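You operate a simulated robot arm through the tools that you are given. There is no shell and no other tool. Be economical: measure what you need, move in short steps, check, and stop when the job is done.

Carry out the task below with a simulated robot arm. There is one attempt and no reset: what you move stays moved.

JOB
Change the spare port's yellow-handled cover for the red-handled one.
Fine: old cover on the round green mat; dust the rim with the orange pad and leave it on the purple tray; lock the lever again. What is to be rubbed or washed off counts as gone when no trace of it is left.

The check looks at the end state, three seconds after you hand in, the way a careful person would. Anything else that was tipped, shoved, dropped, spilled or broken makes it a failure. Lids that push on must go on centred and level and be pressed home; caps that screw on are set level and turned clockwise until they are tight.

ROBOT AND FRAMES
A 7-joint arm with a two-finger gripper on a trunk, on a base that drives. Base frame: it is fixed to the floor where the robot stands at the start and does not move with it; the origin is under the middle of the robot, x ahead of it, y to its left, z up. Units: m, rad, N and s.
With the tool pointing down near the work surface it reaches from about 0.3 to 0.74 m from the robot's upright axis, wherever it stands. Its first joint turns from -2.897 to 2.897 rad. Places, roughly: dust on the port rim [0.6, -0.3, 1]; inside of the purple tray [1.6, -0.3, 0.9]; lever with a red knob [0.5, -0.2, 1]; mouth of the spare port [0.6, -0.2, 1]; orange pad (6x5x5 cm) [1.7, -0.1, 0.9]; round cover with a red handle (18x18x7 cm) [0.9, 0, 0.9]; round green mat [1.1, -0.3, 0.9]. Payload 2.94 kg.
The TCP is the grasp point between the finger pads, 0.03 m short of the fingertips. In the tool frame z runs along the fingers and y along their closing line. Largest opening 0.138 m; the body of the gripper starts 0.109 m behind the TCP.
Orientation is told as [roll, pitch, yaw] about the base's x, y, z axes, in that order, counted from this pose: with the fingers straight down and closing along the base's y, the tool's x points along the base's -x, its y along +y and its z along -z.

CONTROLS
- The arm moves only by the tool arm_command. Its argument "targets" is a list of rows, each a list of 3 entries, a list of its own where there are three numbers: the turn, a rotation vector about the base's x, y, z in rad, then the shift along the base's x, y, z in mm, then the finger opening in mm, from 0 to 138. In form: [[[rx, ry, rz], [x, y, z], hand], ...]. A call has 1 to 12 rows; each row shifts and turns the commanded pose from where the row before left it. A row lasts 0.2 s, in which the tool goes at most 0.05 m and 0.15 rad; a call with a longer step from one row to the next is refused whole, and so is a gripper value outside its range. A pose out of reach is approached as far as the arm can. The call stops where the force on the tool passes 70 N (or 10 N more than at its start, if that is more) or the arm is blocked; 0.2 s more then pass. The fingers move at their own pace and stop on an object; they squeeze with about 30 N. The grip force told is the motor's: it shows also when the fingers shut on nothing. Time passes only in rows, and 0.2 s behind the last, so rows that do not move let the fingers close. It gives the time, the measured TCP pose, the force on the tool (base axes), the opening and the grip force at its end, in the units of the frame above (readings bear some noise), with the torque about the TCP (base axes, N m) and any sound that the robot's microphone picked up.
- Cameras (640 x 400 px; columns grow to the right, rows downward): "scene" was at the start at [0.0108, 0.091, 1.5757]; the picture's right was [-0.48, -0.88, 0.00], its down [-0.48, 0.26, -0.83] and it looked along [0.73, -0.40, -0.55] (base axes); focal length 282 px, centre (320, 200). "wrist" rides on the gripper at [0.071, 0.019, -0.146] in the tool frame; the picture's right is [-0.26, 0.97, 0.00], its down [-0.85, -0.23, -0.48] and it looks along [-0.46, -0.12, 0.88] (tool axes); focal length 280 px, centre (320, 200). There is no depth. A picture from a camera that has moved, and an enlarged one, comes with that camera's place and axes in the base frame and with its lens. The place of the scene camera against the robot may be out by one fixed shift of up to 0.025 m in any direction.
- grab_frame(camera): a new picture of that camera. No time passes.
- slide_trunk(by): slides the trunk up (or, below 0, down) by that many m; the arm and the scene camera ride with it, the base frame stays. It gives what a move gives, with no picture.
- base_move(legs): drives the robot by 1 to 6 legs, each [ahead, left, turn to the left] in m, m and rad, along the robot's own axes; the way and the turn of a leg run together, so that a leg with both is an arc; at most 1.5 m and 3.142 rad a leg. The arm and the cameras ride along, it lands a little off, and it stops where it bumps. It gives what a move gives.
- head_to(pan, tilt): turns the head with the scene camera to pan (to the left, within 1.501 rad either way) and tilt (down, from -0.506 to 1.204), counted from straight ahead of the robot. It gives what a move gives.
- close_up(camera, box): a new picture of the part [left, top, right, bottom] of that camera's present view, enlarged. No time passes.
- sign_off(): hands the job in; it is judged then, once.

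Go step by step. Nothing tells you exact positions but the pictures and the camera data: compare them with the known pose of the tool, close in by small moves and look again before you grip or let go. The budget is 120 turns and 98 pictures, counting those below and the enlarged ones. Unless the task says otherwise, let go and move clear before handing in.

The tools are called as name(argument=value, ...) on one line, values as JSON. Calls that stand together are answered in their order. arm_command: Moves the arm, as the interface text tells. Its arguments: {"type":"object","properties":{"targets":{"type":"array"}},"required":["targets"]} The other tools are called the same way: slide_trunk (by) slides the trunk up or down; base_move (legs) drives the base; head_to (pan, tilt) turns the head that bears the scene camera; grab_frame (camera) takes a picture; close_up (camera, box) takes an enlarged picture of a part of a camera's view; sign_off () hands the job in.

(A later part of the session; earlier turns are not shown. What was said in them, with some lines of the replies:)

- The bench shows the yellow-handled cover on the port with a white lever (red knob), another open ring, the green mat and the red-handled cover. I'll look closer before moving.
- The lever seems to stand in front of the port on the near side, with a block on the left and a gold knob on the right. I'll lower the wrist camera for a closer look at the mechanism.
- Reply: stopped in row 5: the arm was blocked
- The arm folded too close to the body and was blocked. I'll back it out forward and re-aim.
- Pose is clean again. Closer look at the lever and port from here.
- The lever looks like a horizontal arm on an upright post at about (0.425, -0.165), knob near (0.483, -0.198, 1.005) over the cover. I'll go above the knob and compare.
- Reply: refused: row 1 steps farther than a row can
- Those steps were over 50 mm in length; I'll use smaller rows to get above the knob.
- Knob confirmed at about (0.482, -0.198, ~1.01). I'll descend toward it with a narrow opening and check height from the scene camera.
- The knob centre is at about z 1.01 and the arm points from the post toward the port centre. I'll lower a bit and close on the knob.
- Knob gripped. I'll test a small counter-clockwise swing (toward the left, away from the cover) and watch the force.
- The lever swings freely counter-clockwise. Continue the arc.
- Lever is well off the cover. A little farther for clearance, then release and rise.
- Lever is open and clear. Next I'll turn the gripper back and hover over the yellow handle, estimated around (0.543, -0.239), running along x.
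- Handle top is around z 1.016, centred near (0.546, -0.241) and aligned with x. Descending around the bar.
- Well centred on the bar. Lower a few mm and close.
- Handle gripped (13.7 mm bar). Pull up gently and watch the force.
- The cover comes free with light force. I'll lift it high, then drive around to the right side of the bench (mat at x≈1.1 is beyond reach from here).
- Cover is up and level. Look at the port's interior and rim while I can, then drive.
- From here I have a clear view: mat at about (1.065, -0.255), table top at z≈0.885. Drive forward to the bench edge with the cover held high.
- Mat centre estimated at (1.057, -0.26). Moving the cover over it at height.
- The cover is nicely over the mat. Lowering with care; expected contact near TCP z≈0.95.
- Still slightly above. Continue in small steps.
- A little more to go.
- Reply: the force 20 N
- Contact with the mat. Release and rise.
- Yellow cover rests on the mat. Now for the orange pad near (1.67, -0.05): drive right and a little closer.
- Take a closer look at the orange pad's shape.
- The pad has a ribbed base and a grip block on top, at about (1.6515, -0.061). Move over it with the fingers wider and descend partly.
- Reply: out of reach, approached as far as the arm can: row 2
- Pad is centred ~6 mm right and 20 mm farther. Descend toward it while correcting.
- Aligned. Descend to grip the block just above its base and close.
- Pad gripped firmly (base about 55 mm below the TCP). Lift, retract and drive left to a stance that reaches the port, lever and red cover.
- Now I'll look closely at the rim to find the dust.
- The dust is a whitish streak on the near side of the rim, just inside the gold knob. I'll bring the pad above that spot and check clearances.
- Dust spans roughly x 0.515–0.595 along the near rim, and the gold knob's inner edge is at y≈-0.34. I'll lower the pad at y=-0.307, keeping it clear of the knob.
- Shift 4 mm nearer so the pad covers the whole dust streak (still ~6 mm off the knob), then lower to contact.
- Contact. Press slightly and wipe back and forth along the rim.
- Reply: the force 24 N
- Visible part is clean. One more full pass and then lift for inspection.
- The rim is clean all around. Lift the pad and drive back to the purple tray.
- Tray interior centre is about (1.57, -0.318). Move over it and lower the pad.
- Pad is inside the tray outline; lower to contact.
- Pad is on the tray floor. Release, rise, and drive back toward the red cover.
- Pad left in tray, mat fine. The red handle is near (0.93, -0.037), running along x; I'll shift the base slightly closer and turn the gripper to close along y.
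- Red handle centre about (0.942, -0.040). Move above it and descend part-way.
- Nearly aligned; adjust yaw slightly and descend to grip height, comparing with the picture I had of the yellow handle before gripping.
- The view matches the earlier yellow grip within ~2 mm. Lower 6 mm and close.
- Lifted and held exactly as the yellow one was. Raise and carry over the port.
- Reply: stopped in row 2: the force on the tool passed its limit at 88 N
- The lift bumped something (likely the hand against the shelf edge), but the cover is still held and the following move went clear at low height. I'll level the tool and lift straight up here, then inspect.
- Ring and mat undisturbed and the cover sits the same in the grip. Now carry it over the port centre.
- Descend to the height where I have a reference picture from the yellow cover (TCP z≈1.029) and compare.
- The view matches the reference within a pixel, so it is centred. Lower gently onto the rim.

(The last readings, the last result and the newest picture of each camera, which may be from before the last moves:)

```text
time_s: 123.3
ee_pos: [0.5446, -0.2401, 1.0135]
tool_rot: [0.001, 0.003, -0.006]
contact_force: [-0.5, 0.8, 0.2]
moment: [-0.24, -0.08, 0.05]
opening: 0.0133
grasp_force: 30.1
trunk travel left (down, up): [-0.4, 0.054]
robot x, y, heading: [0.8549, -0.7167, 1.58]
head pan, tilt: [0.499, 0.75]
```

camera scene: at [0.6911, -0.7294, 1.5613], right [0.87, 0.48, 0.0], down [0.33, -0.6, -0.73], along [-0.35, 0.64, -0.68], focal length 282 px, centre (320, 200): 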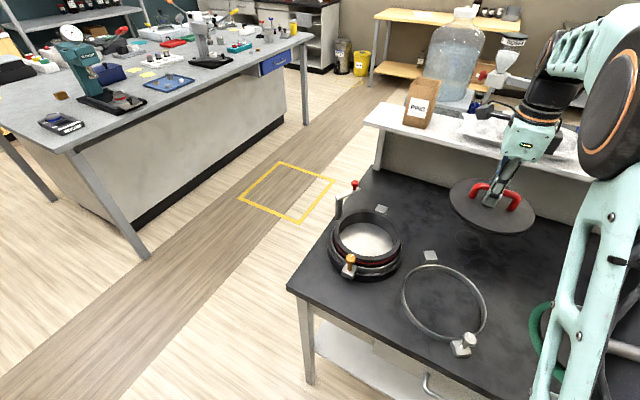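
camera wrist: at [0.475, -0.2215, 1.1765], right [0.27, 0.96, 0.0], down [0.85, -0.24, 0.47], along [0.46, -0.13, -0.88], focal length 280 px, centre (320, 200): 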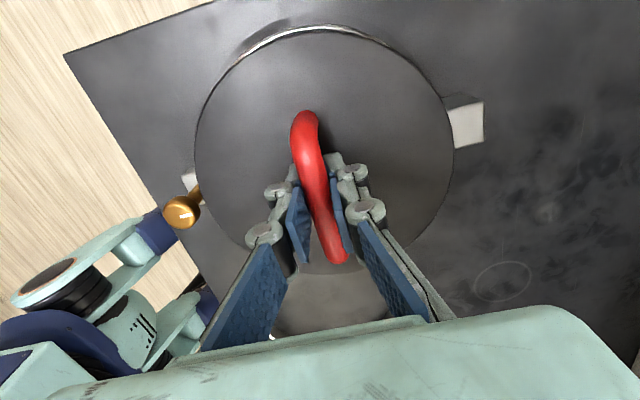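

Seat contact starts. Press down to make sure it is home.

arm_command(targets=[[[0, 0, 0], [0, 0, -2], 8], [[0, 0, 0], [0, 0, -2], 8], [[0, 0, 0], [0, 0, -2], 8], [[0, 0, 0], [0, 0, 0], 8]])

close_up(camera="scene", box=[310, 180, 430, 290])

```text
time_s: 124.3
ee_pos: [0.5446, -0.2406, 1.0118]
tool_rot: [0.008, 0.007, -0.009]
contact_force: [-2.5, 5.4, 39.0]
moment: [-0.99, -0.76, 0.04]
opening: 0.0137
grasp_force: 30.1
trunk travel left (down, up): [-0.4, 0.054]
robot x, y, heading: [0.8531, -0.7225, 1.577]
head pan, tilt: [0.499, 0.75]
```

```text
3.64 times, centred on (370, 235) of scene
camera zoom: at [0.6931, -0.7327, 1.562], right [0.87, 0.48, 0.0], down [0.33, -0.59, -0.73], along [-0.36, 0.64, -0.68], focal length 1024 px, centre (138, 73)
```

zoom: 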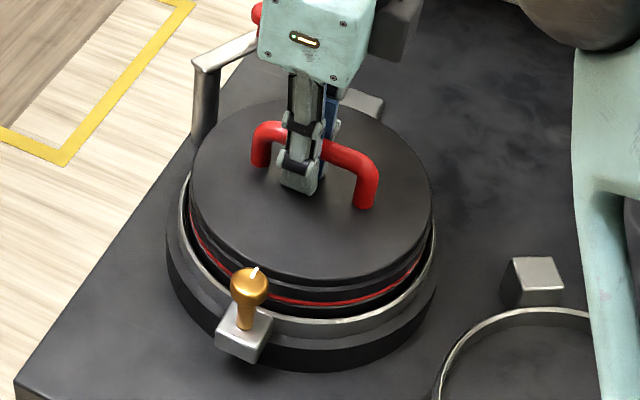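

Seated with 39 N and no further travel. Back off, release and rise to inspect.

arm_command(targets=[[[0, 0, 0], [0, 0, -2], 8], [[0, 0, 0], [0, 0, 0], 8], [[0, 0, 0], [0, 0, 6], 8], [[0, 0, 0], [0, 0, 0], 40], [[0, 0, 0], [0, 0, 0], 60], [[0, 0, 0], [0, 0, 30], 60], [[0, 0, 0], [0, 0, 40], 60], [[0, 0, 0], [0, 0, 40], 60], [[0, 0, 0], [0, 0, 40], 60], [[0, 0, 0], [0, 0, 0], 60]])

grab_frame(camera="wrist")

close_up(camera="scene", box=[310, 170, 430, 290])

```text
time_s: 126.5
ee_pos: [0.5462, -0.2405, 1.1616]
tool_rot: [0.001, 0.001, -0.006]
contact_force: [0.2, -0.2, -0.7]
moment: [-0.01, -0.02, 0.03]
opening: 0.06
grasp_force: 0.0
trunk travel left (down, up): [-0.4, 0.054]
robot x, y, heading: [0.8552, -0.7247, 1.58]
head pan, tilt: [0.499, 0.75]
```

```text
23 pictures are left
camera wrist: at [0.4764, -0.2211, 1.3069], right [0.27, 0.96, 0.0], down [0.85, -0.24, 0.47], along [0.46, -0.13, -0.88], focal length 280 px, centre (320, 200)
```

wrist: 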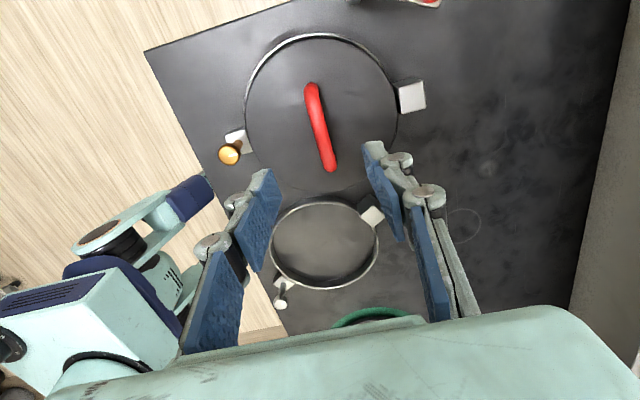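

```text
3.33 times, centred on (370, 230) of scene
camera zoom: at [0.6911, -0.7298, 1.5613], right [0.87, 0.48, 0.0], down [0.33, -0.6, -0.73], along [-0.35, 0.64, -0.68], focal length 939 px, centre (153, 100)
```

zoom: 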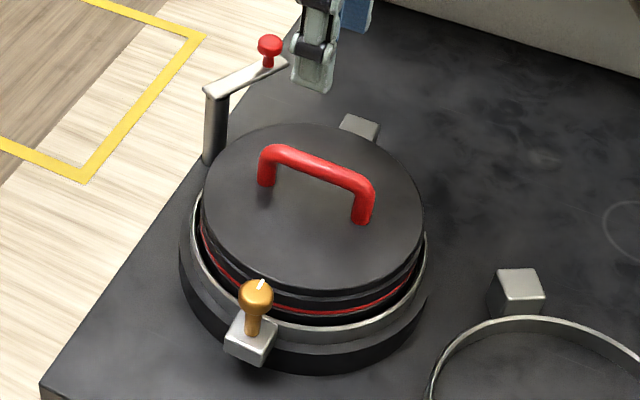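

The red cover is seated, centred and level. However, comparing pictures, the loose metal ring seems to have been pushed ~5 cm by the low carry; I'll put it back after the lever. First drive left a bit to reach the lever comfortably.

base_move(legs=[[0, 0.2, 0]])

arm_command(targets=[[[0, 0, 0.145], [9, 11, 0], 60], [[0, 0, 0.145], [9, 11, 0], 60], [[0, 0, 0.145], [9, 11, 0], 60], [[0, 0, 0.145], [9, 11, 0], 60], [[0, 0, 0.145], [9, 11, 0], 60], [[0, 0, 0.145], [9, 11, 0], 60], [[0, 0, 0.145], [9, 11, 0], 60], [[0, 0, 0.145], [9, 11, 0], 60], [[0, 0, 0.145], [9, 11, -5], 60], [[0, 0, 0.145], [9, 11, -5], 60], [[0, 0, 0.145], [9, 12, -10], 60], [[0, 0, 0.09], [6, 12, -10], 60]])

grab_frame(camera="wrist")

```text
time_s: 128.8
ee_pos: [0.3489, -0.2415, 1.1603]
tool_rot: [0.001, 0.001, -0.009]
contact_force: [0.1, -0.1, 0.3]
moment: [0.0, 0.0, -0.01]
opening: 0.0599
grasp_force: 0.1
trunk travel left (down, up): [-0.4, 0.054]
robot x, y, heading: [0.6506, -0.7237, 1.577]
head pan, tilt: [0.499, 0.75]
```

```text
time_s: 131.4
ee_pos: [0.4543, -0.1068, 1.1298]
tool_rot: [0.002, 0.002, 1.679]
contact_force: [-0.3, 0.2, -0.5]
moment: [-0.01, 0.02, 0.02]
opening: 0.0599
grasp_force: 0.0
trunk travel left (down, up): [-0.4, 0.054]
robot x, y, heading: [0.6548, -0.7229, 1.572]
head pan, tilt: [0.499, 0.75]
```

```text
21 pictures are left
camera wrist: at [0.4431, -0.1797, 1.2765], right [-0.99, 0.16, 0.0], down [0.14, 0.87, 0.47], along [0.07, 0.47, -0.88], focal length 280 px, centre (320, 200)
```

wrist: 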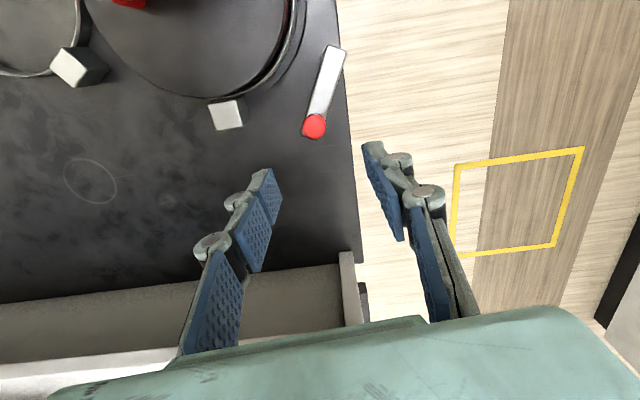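

Knob is at about (0.4575, -0.1165). Line up and grip it.

arm_command(targets=[[[0, 0, -0.105], [3, -9, -40], 50], [[0, 0, -0.105], [0, 0, -40], 50], [[0, 0, 0], [0, 0, -25], 50], [[0, 0, 0], [0, 0, 0], 50]])

grab_frame(camera="wrist")

```text
time_s: 132.4
ee_pos: [0.4574, -0.1168, 1.0252]
tool_rot: [0.0, 0.002, 1.466]
contact_force: [0.2, 0.3, 0.4]
moment: [-0.02, -0.05, 0.0]
opening: 0.0501
grasp_force: 0.0
trunk travel left (down, up): [-0.4, 0.054]
robot x, y, heading: [0.6551, -0.7255, 1.576]
head pan, tilt: [0.499, 0.75]
```

```text
20 pictures are left
camera wrist: at [0.4308, -0.1847, 1.1711], right [-0.93, 0.36, 0.0], down [0.32, 0.82, 0.47], along [0.17, 0.44, -0.88], focal length 280 px, centre (320, 200)
```

wrist: 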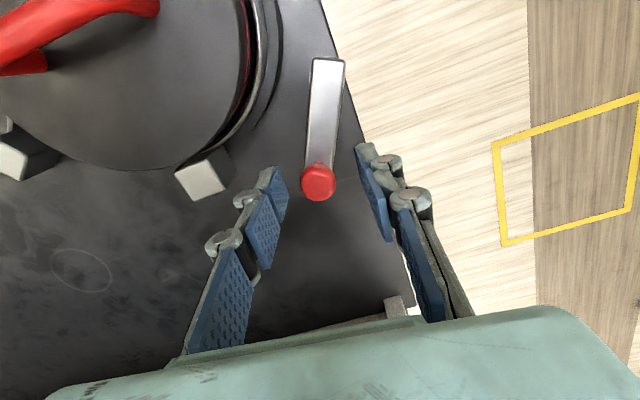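

Knob is centred between the fingers. Lower slightly and close.

arm_command(targets=[[[0, 0, 0], [0, 0, -3], 50], [[0, 0, 0], [0, 0, 0], 15], [[0, 0, 0], [0, 0, 0], 15], [[0, 0, 0], [0, 0, 0], 15]])

arm_command(targets=[[[0, 0, -0.135], [6.8, -4.1, 1], 15], [[0, 0, -0.135], [6.1, -4.9, 0], 15], [[0, 0, -0.135], [5.4, -5.7, 0], 15], [[0, 0, -0.135], [4.6, -6.4, 0], 15], [[0, 0, -0.135], [3.7, -7.0, 0], 15], [[0, 0, -0.135], [2.7, -7.4, 0], 15], [[0, 0, -0.135], [1.7, -7.7, 0], 15], [[0, 0, 0], [0, 0, 0], 15]])

```text
time_s: 133.4
ee_pos: [0.4594, -0.1165, 1.0227]
tool_rot: [0.0, 0.0, 1.465]
contact_force: [2.5, 0.8, 2.1]
moment: [0.2, -0.07, 0.03]
opening: 0.02
grasp_force: 44.9
trunk travel left (down, up): [-0.4, 0.054]
robot x, y, heading: [0.6526, -0.7212, 1.572]
head pan, tilt: [0.499, 0.75]
```

```text
time_s: 135.2
ee_pos: [0.4892, -0.1598, 1.0237]
tool_rot: [-0.003, 0.002, 0.519]
contact_force: [8.4, 2.3, -12.7]
moment: [0.07, -0.13, -0.06]
opening: 0.0201
grasp_force: 45.1
trunk travel left (down, up): [-0.4, 0.054]
robot x, y, heading: [0.6544, -0.7247, 1.578]
head pan, tilt: [0.499, 0.75]
```

Swinging well. Complete the arc to the original locked position.

arm_command(targets=[[[0, 0, -0.135], [0.7, -7.9, -1], 15], [[0, 0, -0.135], [-0.4, -7.9, 0], 15], [[0, 0, -0.135], [-1.5, -7.8, 0], 15], [[0, 0, -0.135], [-2.5, -7.5, 0], 15], [[0, 0, -0.135], [-3.5, -7.1, 0], 15], [[0, 0, 0], [0, 0, 0], 15]])

grab_frame(camera="wrist")

```text
time_s: 136.6
ee_pos: [0.4814, -0.1967, 1.0225]
tool_rot: [0.0, 0.002, -0.153]
contact_force: [7.6, 0.3, -2.9]
moment: [-0.11, -0.56, 0.14]
opening: 0.0203
grasp_force: 44.9
trunk travel left (down, up): [-0.4, 0.054]
robot x, y, heading: [0.6577, -0.7246, 1.577]
head pan, tilt: [0.499, 0.75]
```

```text
19 pictures are left
camera wrist: at [0.4143, -0.1678, 1.1687], right [0.41, 0.91, 0.0], down [0.8, -0.36, 0.47], along [0.43, -0.19, -0.88], focal length 280 px, centre (320, 200)
```

wrist: 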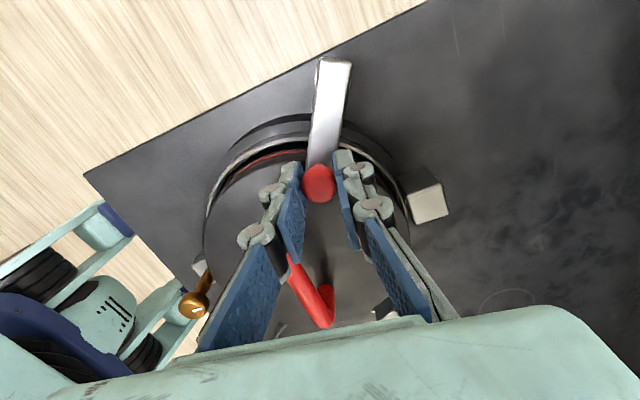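

Lever appears back at its original position. Release and compare with the earlier picture from the same pose.

arm_command(targets=[[[0, 0, 0], [0, 0, 0], 50], [[0, 0, 0], [0, 0, 0], 60], [[0, 0, 0.075], [1, 0.5, 30], 70], [[0, 0, 0.078], [0.8, 0.6, 30], 70], [[0, 0, 0], [0, 0, 30], 70], [[0, 0, 0], [0, 0, 0], 70]])

grab_frame(camera="wrist")

```text
time_s: 138.0
ee_pos: [0.4839, -0.1966, 1.1136]
tool_rot: [-0.001, 0.001, 0.0]
contact_force: [-0.4, -0.1, 0.4]
moment: [-0.03, -0.01, 0.02]
opening: 0.0699
grasp_force: 0.2
trunk travel left (down, up): [-0.4, 0.054]
robot x, y, heading: [0.6532, -0.7184, 1.58]
head pan, tilt: [0.499, 0.75]
```

```text
18 pictures are left
camera wrist: at [0.413, -0.1778, 1.2592], right [0.26, 0.97, 0.0], down [0.85, -0.23, 0.47], along [0.46, -0.12, -0.88], focal length 280 px, centre (320, 200)
```

wrist: 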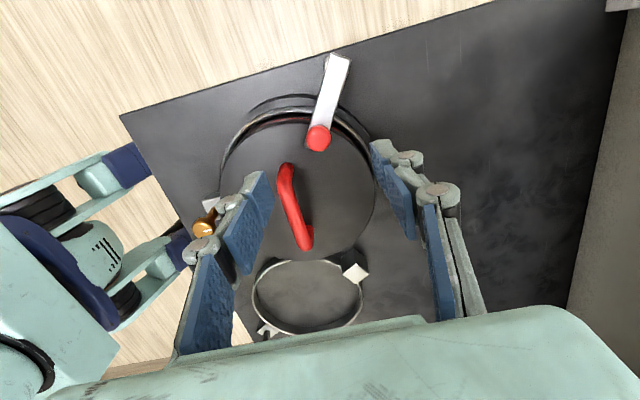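

Lever and cover match the reference exactly. Now the displaced ring: its far block sits at about (0.731, -0.20), originally (0.82, -0.139), with the ring turned ~0.39 rad. I'll bring the gripper over the block, turned to match it.

arm_command(targets=[[[0, 0, 0.145], [18, 0, 10], 70], [[0, 0, 0.145], [18, 0, 0], 70], [[0, 0, 0.145], [18, 0, 0], 70], [[0, 0, 0.145], [18, 0, 0], 70], [[0, 0, 0.145], [18, 0, 0], 70], [[0, 0, 0.145], [18, 0, 0], 70], [[0, 0, 0.145], [18, 0, 0], 70], [[0, 0, 0.145], [18, 0, 0], 70], [[0, 0, 0.145], [18, 0, 0], 70], [[0, 0, 0.145], [18, 0, 0], 70], [[0, 0, 0.145], [18, 0, 0], 70], [[0, 0, 0.145], [18, 0, 0], 70]])

arm_command(targets=[[[0, 0, 0.11], [18, -2, -10], 70], [[0, 0, 0.107], [13, -2, -20], 70], [[0, 0, 0], [0, 0, 0], 70]])

grab_frame(camera="wrist")

```text
time_s: 140.6
ee_pos: [0.6991, -0.1958, 1.1224]
tool_rot: [0.002, 0.002, 1.744]
contact_force: [-0.3, 0.4, -1.0]
moment: [0.0, -0.01, 0.0]
opening: 0.0702
grasp_force: 0.0
trunk travel left (down, up): [-0.4, 0.054]
robot x, y, heading: [0.654, -0.7191, 1.578]
head pan, tilt: [0.499, 0.75]
```

```text
time_s: 141.4
ee_pos: [0.7285, -0.2012, 1.0934]
tool_rot: [0.0, 0.005, 1.962]
contact_force: [0.7, -0.2, -0.4]
moment: [0.03, 0.01, 0.02]
opening: 0.0701
grasp_force: 0.0
trunk travel left (down, up): [-0.4, 0.054]
robot x, y, heading: [0.6527, -0.7221, 1.576]
head pan, tilt: [0.499, 0.75]
```

```text
17 pictures are left
camera wrist: at [0.7385, -0.2735, 1.239], right [-0.99, -0.12, 0.0], down [-0.11, 0.87, 0.47], along [-0.06, 0.47, -0.88], focal length 280 px, centre (320, 200)
```

wrist: 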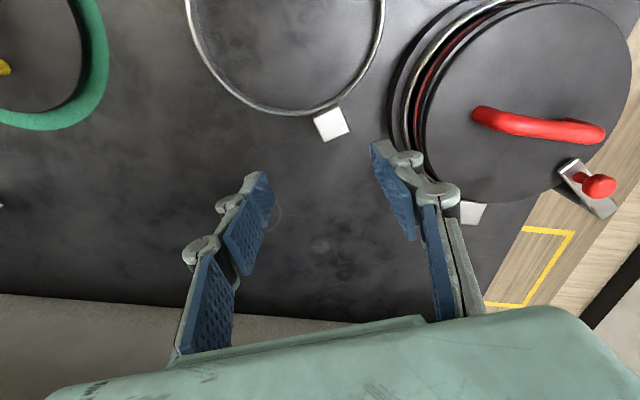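

Block is at about (0.717, -0.201), rotated ~26°. Lower for a closer look.

arm_command(targets=[[[0, 0, 0.06], [-6, 0, -35], 70], [[0, 0, 0], [-6, -1, -40], 70], [[0, 0, 0], [0, 0, -20], 70], [[0, 0, 0], [0, 0, 0], 70]])

grab_frame(camera="wrist")

```text
time_s: 142.4
ee_pos: [0.7184, -0.2026, 0.9967]
tool_rot: [0.0, 0.001, 2.017]
contact_force: [0.9, -1.1, 1.0]
moment: [0.01, 0.01, 0.0]
opening: 0.07
grasp_force: 0.0
trunk travel left (down, up): [-0.4, 0.054]
robot x, y, heading: [0.6532, -0.7217, 1.577]
head pan, tilt: [0.499, 0.75]
```

```text
16 pictures are left
camera wrist: at [0.7312, -0.2739, 1.1438], right [-0.98, -0.18, 0.0], down [-0.16, 0.87, 0.47], along [-0.09, 0.47, -0.88], focal length 280 px, centre (320, 200)
```

wrist: 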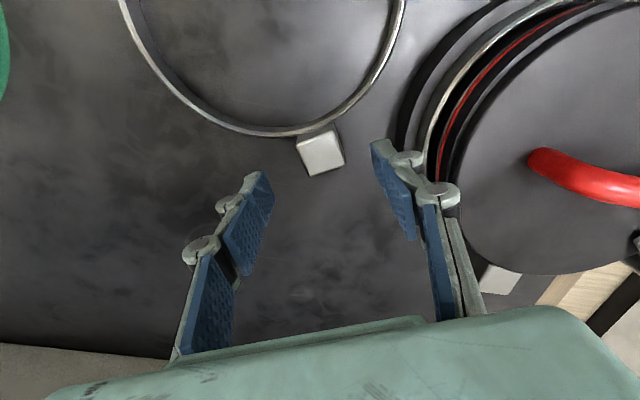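

Block measured at about (0.715, -0.197), rotated ~0.6 rad. Align the yaw, narrow the opening (to stay clear of the port flange) and descend around it.

arm_command(targets=[[[0, 0, 0.075], [-2.2, 3.3, -10], 52], [[0, 0, 0.075], [-2.2, 3.3, -15], 52], [[0, 0, 0], [0, 0, 0], 52]])

grab_frame(camera="wrist")

```text
time_s: 143.2
ee_pos: [0.7142, -0.1954, 0.9731]
tool_rot: [-0.001, 0.001, 2.168]
contact_force: [0.1, 0.1, 0.1]
moment: [0.03, -0.02, -0.01]
opening: 0.0522
grasp_force: 0.0
trunk travel left (down, up): [-0.4, 0.054]
robot x, y, heading: [0.6539, -0.7226, 1.576]
head pan, tilt: [0.499, 0.75]
```

```text
15 pictures are left
camera wrist: at [0.7378, -0.2646, 1.1185], right [-0.94, -0.33, 0.0], down [-0.29, 0.83, 0.47], along [-0.16, 0.45, -0.88], focal length 280 px, centre (320, 200)
```

wrist: 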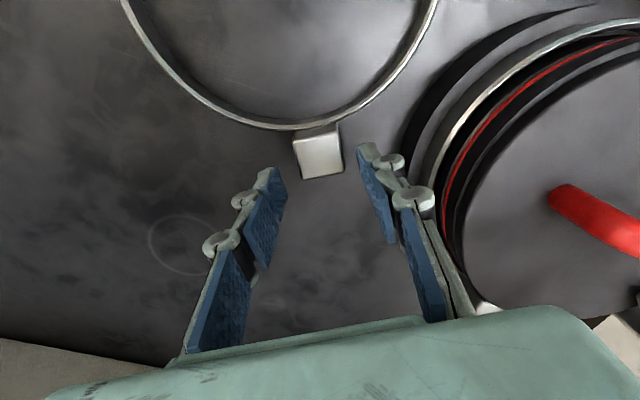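

Aligned with the block. Descend and grip.

arm_command(targets=[[[0, 0, 0], [0, 0, -20], 52], [[0, 0, 0], [0, 0, -18], 52], [[0, 0, 0], [0, 0, 0], 20], [[0, 0, 0], [0, 0, 0], 20], [[0, 0, 0], [0, 0, 0], 20]])

grab_frame(camera="wrist")

```text
time_s: 144.4
ee_pos: [0.7134, -0.194, 0.9339]
tool_rot: [-0.001, 0.002, 2.167]
contact_force: [-0.4, 1.7, 0.1]
moment: [0.17, 0.13, 0.01]
opening: 0.0314
grasp_force: 29.5
trunk travel left (down, up): [-0.4, 0.054]
robot x, y, heading: [0.6529, -0.7209, 1.581]
head pan, tilt: [0.499, 0.75]
```

```text
14 pictures are left
camera wrist: at [0.7375, -0.264, 1.0807], right [-0.95, -0.33, 0.0], down [-0.29, 0.83, 0.47], along [-0.15, 0.45, -0.88], focal length 280 px, centre (320, 200)
```

wrist: 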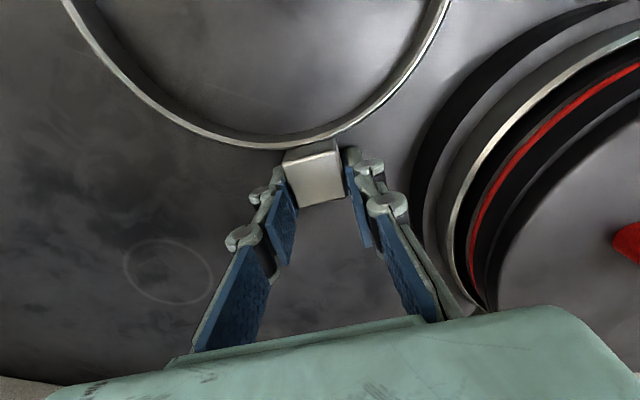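

Block gripped. Drag/rotate the ring back: +107 mm x, +58 mm y, -0.597 rad, in small synchronized steps.

arm_command(targets=[[[0, 0, 0], [0, 0, 1.5], 20], [[0, 0, -0.06], [10.8, 5.8, 0], 20], [[0, 0, -0.06], [10.8, 5.8, 0], 20], [[0, 0, -0.06], [10.8, 5.8, 0], 20], [[0, 0, -0.06], [10.8, 5.8, 0], 20], [[0, 0, -0.06], [10.8, 5.8, 0], 20], [[0, 0, -0.06], [10.8, 5.8, 0], 20], [[0, 0, -0.06], [10.8, 5.8, 0], 20], [[0, 0, -0.06], [10.8, 5.8, 0], 20], [[0, 0, -0.06], [10.8, 5.8, 0], 20], [[0, 0, -0.06], [10.3, 5.8, 0], 20], [[0, 0, 0], [0, 0, 0], 20]])

grab_frame(camera="wrist")

```text
time_s: 147.0
ee_pos: [0.8212, -0.1374, 0.9359]
tool_rot: [0.002, 0.003, 1.567]
contact_force: [0.3, 0.5, 0.1]
moment: [0.21, 0.02, -0.01]
opening: 0.0312
grasp_force: 30.1
trunk travel left (down, up): [-0.4, 0.054]
robot x, y, heading: [0.6548, -0.7213, 1.574]
head pan, tilt: [0.499, 0.75]
```

```text
13 pictures are left
camera wrist: at [0.8018, -0.2081, 1.0819], right [-0.96, 0.27, 0.0], down [0.23, 0.85, 0.47], along [0.13, 0.46, -0.88], focal length 280 px, centre (320, 200)
```

wrist: 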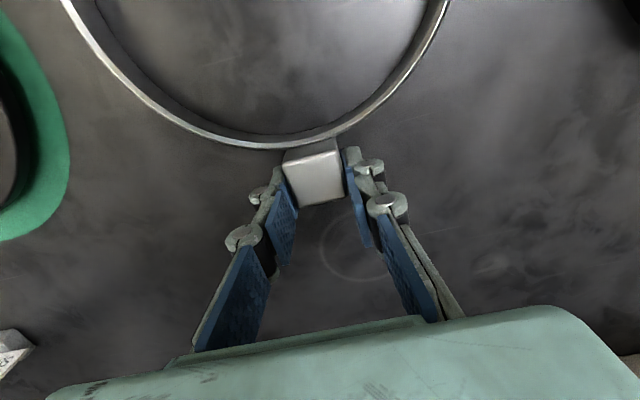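

Ring followed neatly. Release and go to the earlier viewpoint (TCP 0.7175, -0.3246, 1.2077) to compare.

arm_command(targets=[[[0, 0, 0], [0, 0, -1.5], 20], [[0, 0, 0], [0, 0, 0], 45], [[0, 0, 0], [0, 0, 0], 52], [[0, 0, 0], [0, 0, 40], 75], [[0, 0, 0], [-10, -20, 40], 75], [[0, 0, 0], [-20, -30, 30], 75], [[0, 0, 0], [-20, -30, 30], 75], [[0, 0, 0], [-15, -30, 35], 75], [[0, 0, 0], [-15, -30, 35], 75], [[0, 0, 0], [-10, -20, 32], 75], [[0, 0, 0], [-13.5, -27, 30], 75], [[0, 0, 0], [0, 0, 0], 75]])

grab_frame(camera="wrist")

```text
time_s: 149.6
ee_pos: [0.7177, -0.3264, 1.2077]
tool_rot: [0.0, 0.001, 1.568]
contact_force: [-0.5, -0.7, 0.5]
moment: [0.0, -0.02, -0.02]
opening: 0.0753
grasp_force: 0.1
trunk travel left (down, up): [-0.4, 0.054]
robot x, y, heading: [0.6563, -0.7247, 1.58]
head pan, tilt: [0.499, 0.75]
```

```text
12 pictures are left
camera wrist: at [0.6981, -0.3965, 1.3528], right [-0.96, 0.27, 0.0], down [0.23, 0.85, 0.47], along [0.13, 0.46, -0.88], focal length 280 px, centre (320, 200)
```

wrist: 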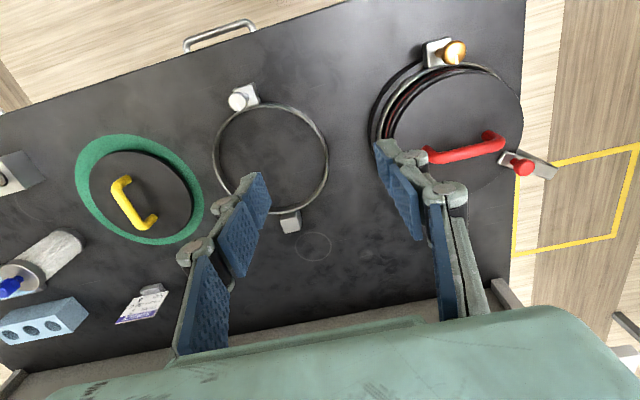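

The ring is back within about 2–3 mm of its original place. Finally check the shelf and the rest of the bench for any effect of the earlier bump.

head_to(pan=-0.3, tilt=0.55)

grab_frame(camera="scene")

```text
time_s: 150.8
ee_pos: [0.7169, -0.3253, 1.2064]
tool_rot: [0.001, 0.001, 1.567]
contact_force: [0.4, -1.2, -0.2]
moment: [0.0, -0.01, -0.02]
opening: 0.0751
grasp_force: 0.2
trunk travel left (down, up): [-0.4, 0.054]
robot x, y, heading: [0.6559, -0.7257, 1.572]
head pan, tilt: [-0.3, 0.55]
```

```text
11 pictures are left
camera scene: at [0.5587, -0.7175, 1.5787], right [0.96, -0.29, 0.0], down [-0.15, -0.5, -0.85], along [0.25, 0.82, -0.52], focal length 282 px, centre (320, 200)
```

scene: 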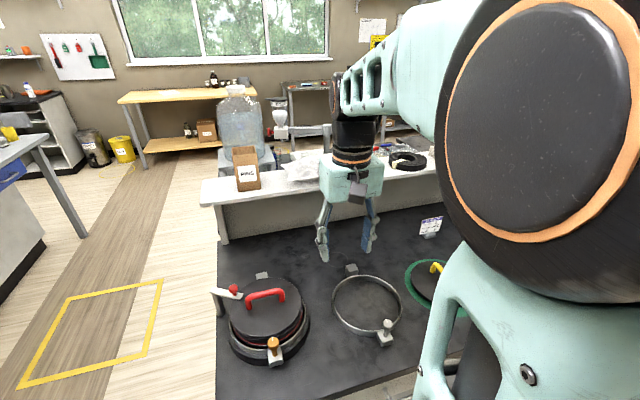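

Port area looks right. Back away from the bench and take an overall look.

base_move(legs=[[-0.5, 0, 0], [0, -0.6, 0]])

head_to(pan=0.3, tilt=0.55)

grab_frame(camera="scene")

```text
time_s: 159.1
ee_pos: [1.3225, -0.823, 1.2075]
tool_rot: [0.0, 0.002, 1.567]
contact_force: [-0.3, 0.2, -0.5]
moment: [0.04, 0.01, 0.01]
opening: 0.0748
grasp_force: 0.1
trunk travel left (down, up): [-0.4, 0.054]
robot x, y, heading: [1.2548, -1.2182, 1.575]
head pan, tilt: [-0.3, 0.55]
```

```text
time_s: 160.1
ee_pos: [1.3215, -0.8229, 1.2064]
tool_rot: [0.001, 0.001, 1.567]
contact_force: [0.1, 0.6, 0.1]
moment: [-0.01, -0.01, 0.0]
opening: 0.0749
grasp_force: 0.0
trunk travel left (down, up): [-0.4, 0.054]
robot x, y, heading: [1.2595, -1.2216, 1.574]
head pan, tilt: [0.3, 0.55]
```

```text
10 pictures are left
camera scene: at [1.1094, -1.2151, 1.5787], right [0.95, 0.3, 0.0], down [0.16, -0.5, -0.85], along [-0.26, 0.81, -0.52], focal length 282 px, centre (320, 200)
```

scene: 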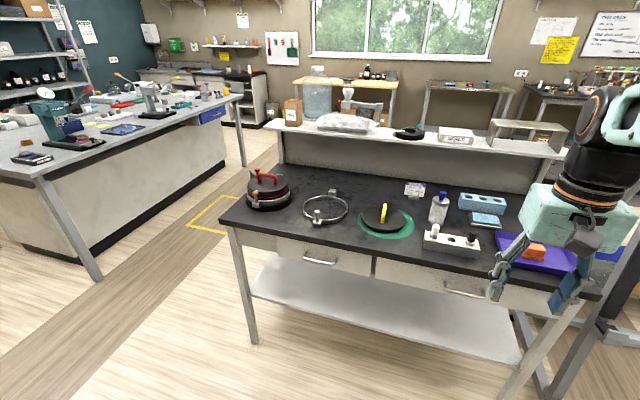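

Everything is in place on the bench and shelf. One last close look at the port.

close_up(camera="scene", box=[225, 150, 425, 260])

```text
3.20 times, centred on (325, 205) of scene
camera zoom: at [1.1094, -1.2151, 1.5787], right [0.95, 0.3, 0.0], down [0.16, -0.5, -0.85], along [-0.26, 0.81, -0.52], focal length 901 px, centre (304, 184)
```

zoom: 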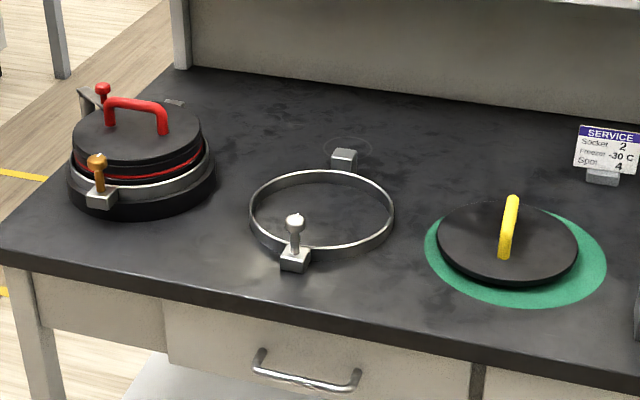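

The red cover is seated and level with the lever locked over it, the yellow cover is on the mat, the pad is on the tray and the rim is clean. Handing in.

sign_off()

```text
The job is handed in.
```

I swapped the spare port's covers and handed the job in, but I shoved one other item on the bench along the way and had to put it back.

- **Covers and lever:** the red-handled cover is seated level on the port with the lever locked. The yellow-handled cover is on the green mat.
- **Dust and pad:** I saw no dust left on the rim when I checked it before fitting the cover. The orange pad is on the purple tray.
- **Loose ring:** carrying the red cover too low pushed the loose metal ring about 5 cm and turned it. I moved it back to within about 3 mm of where it was, judging by the pictures.
- **Bump:** lifting the red cover also hit something at 88 N, probably the shelf edge. Nothing on the shelf looked moved afterwards.
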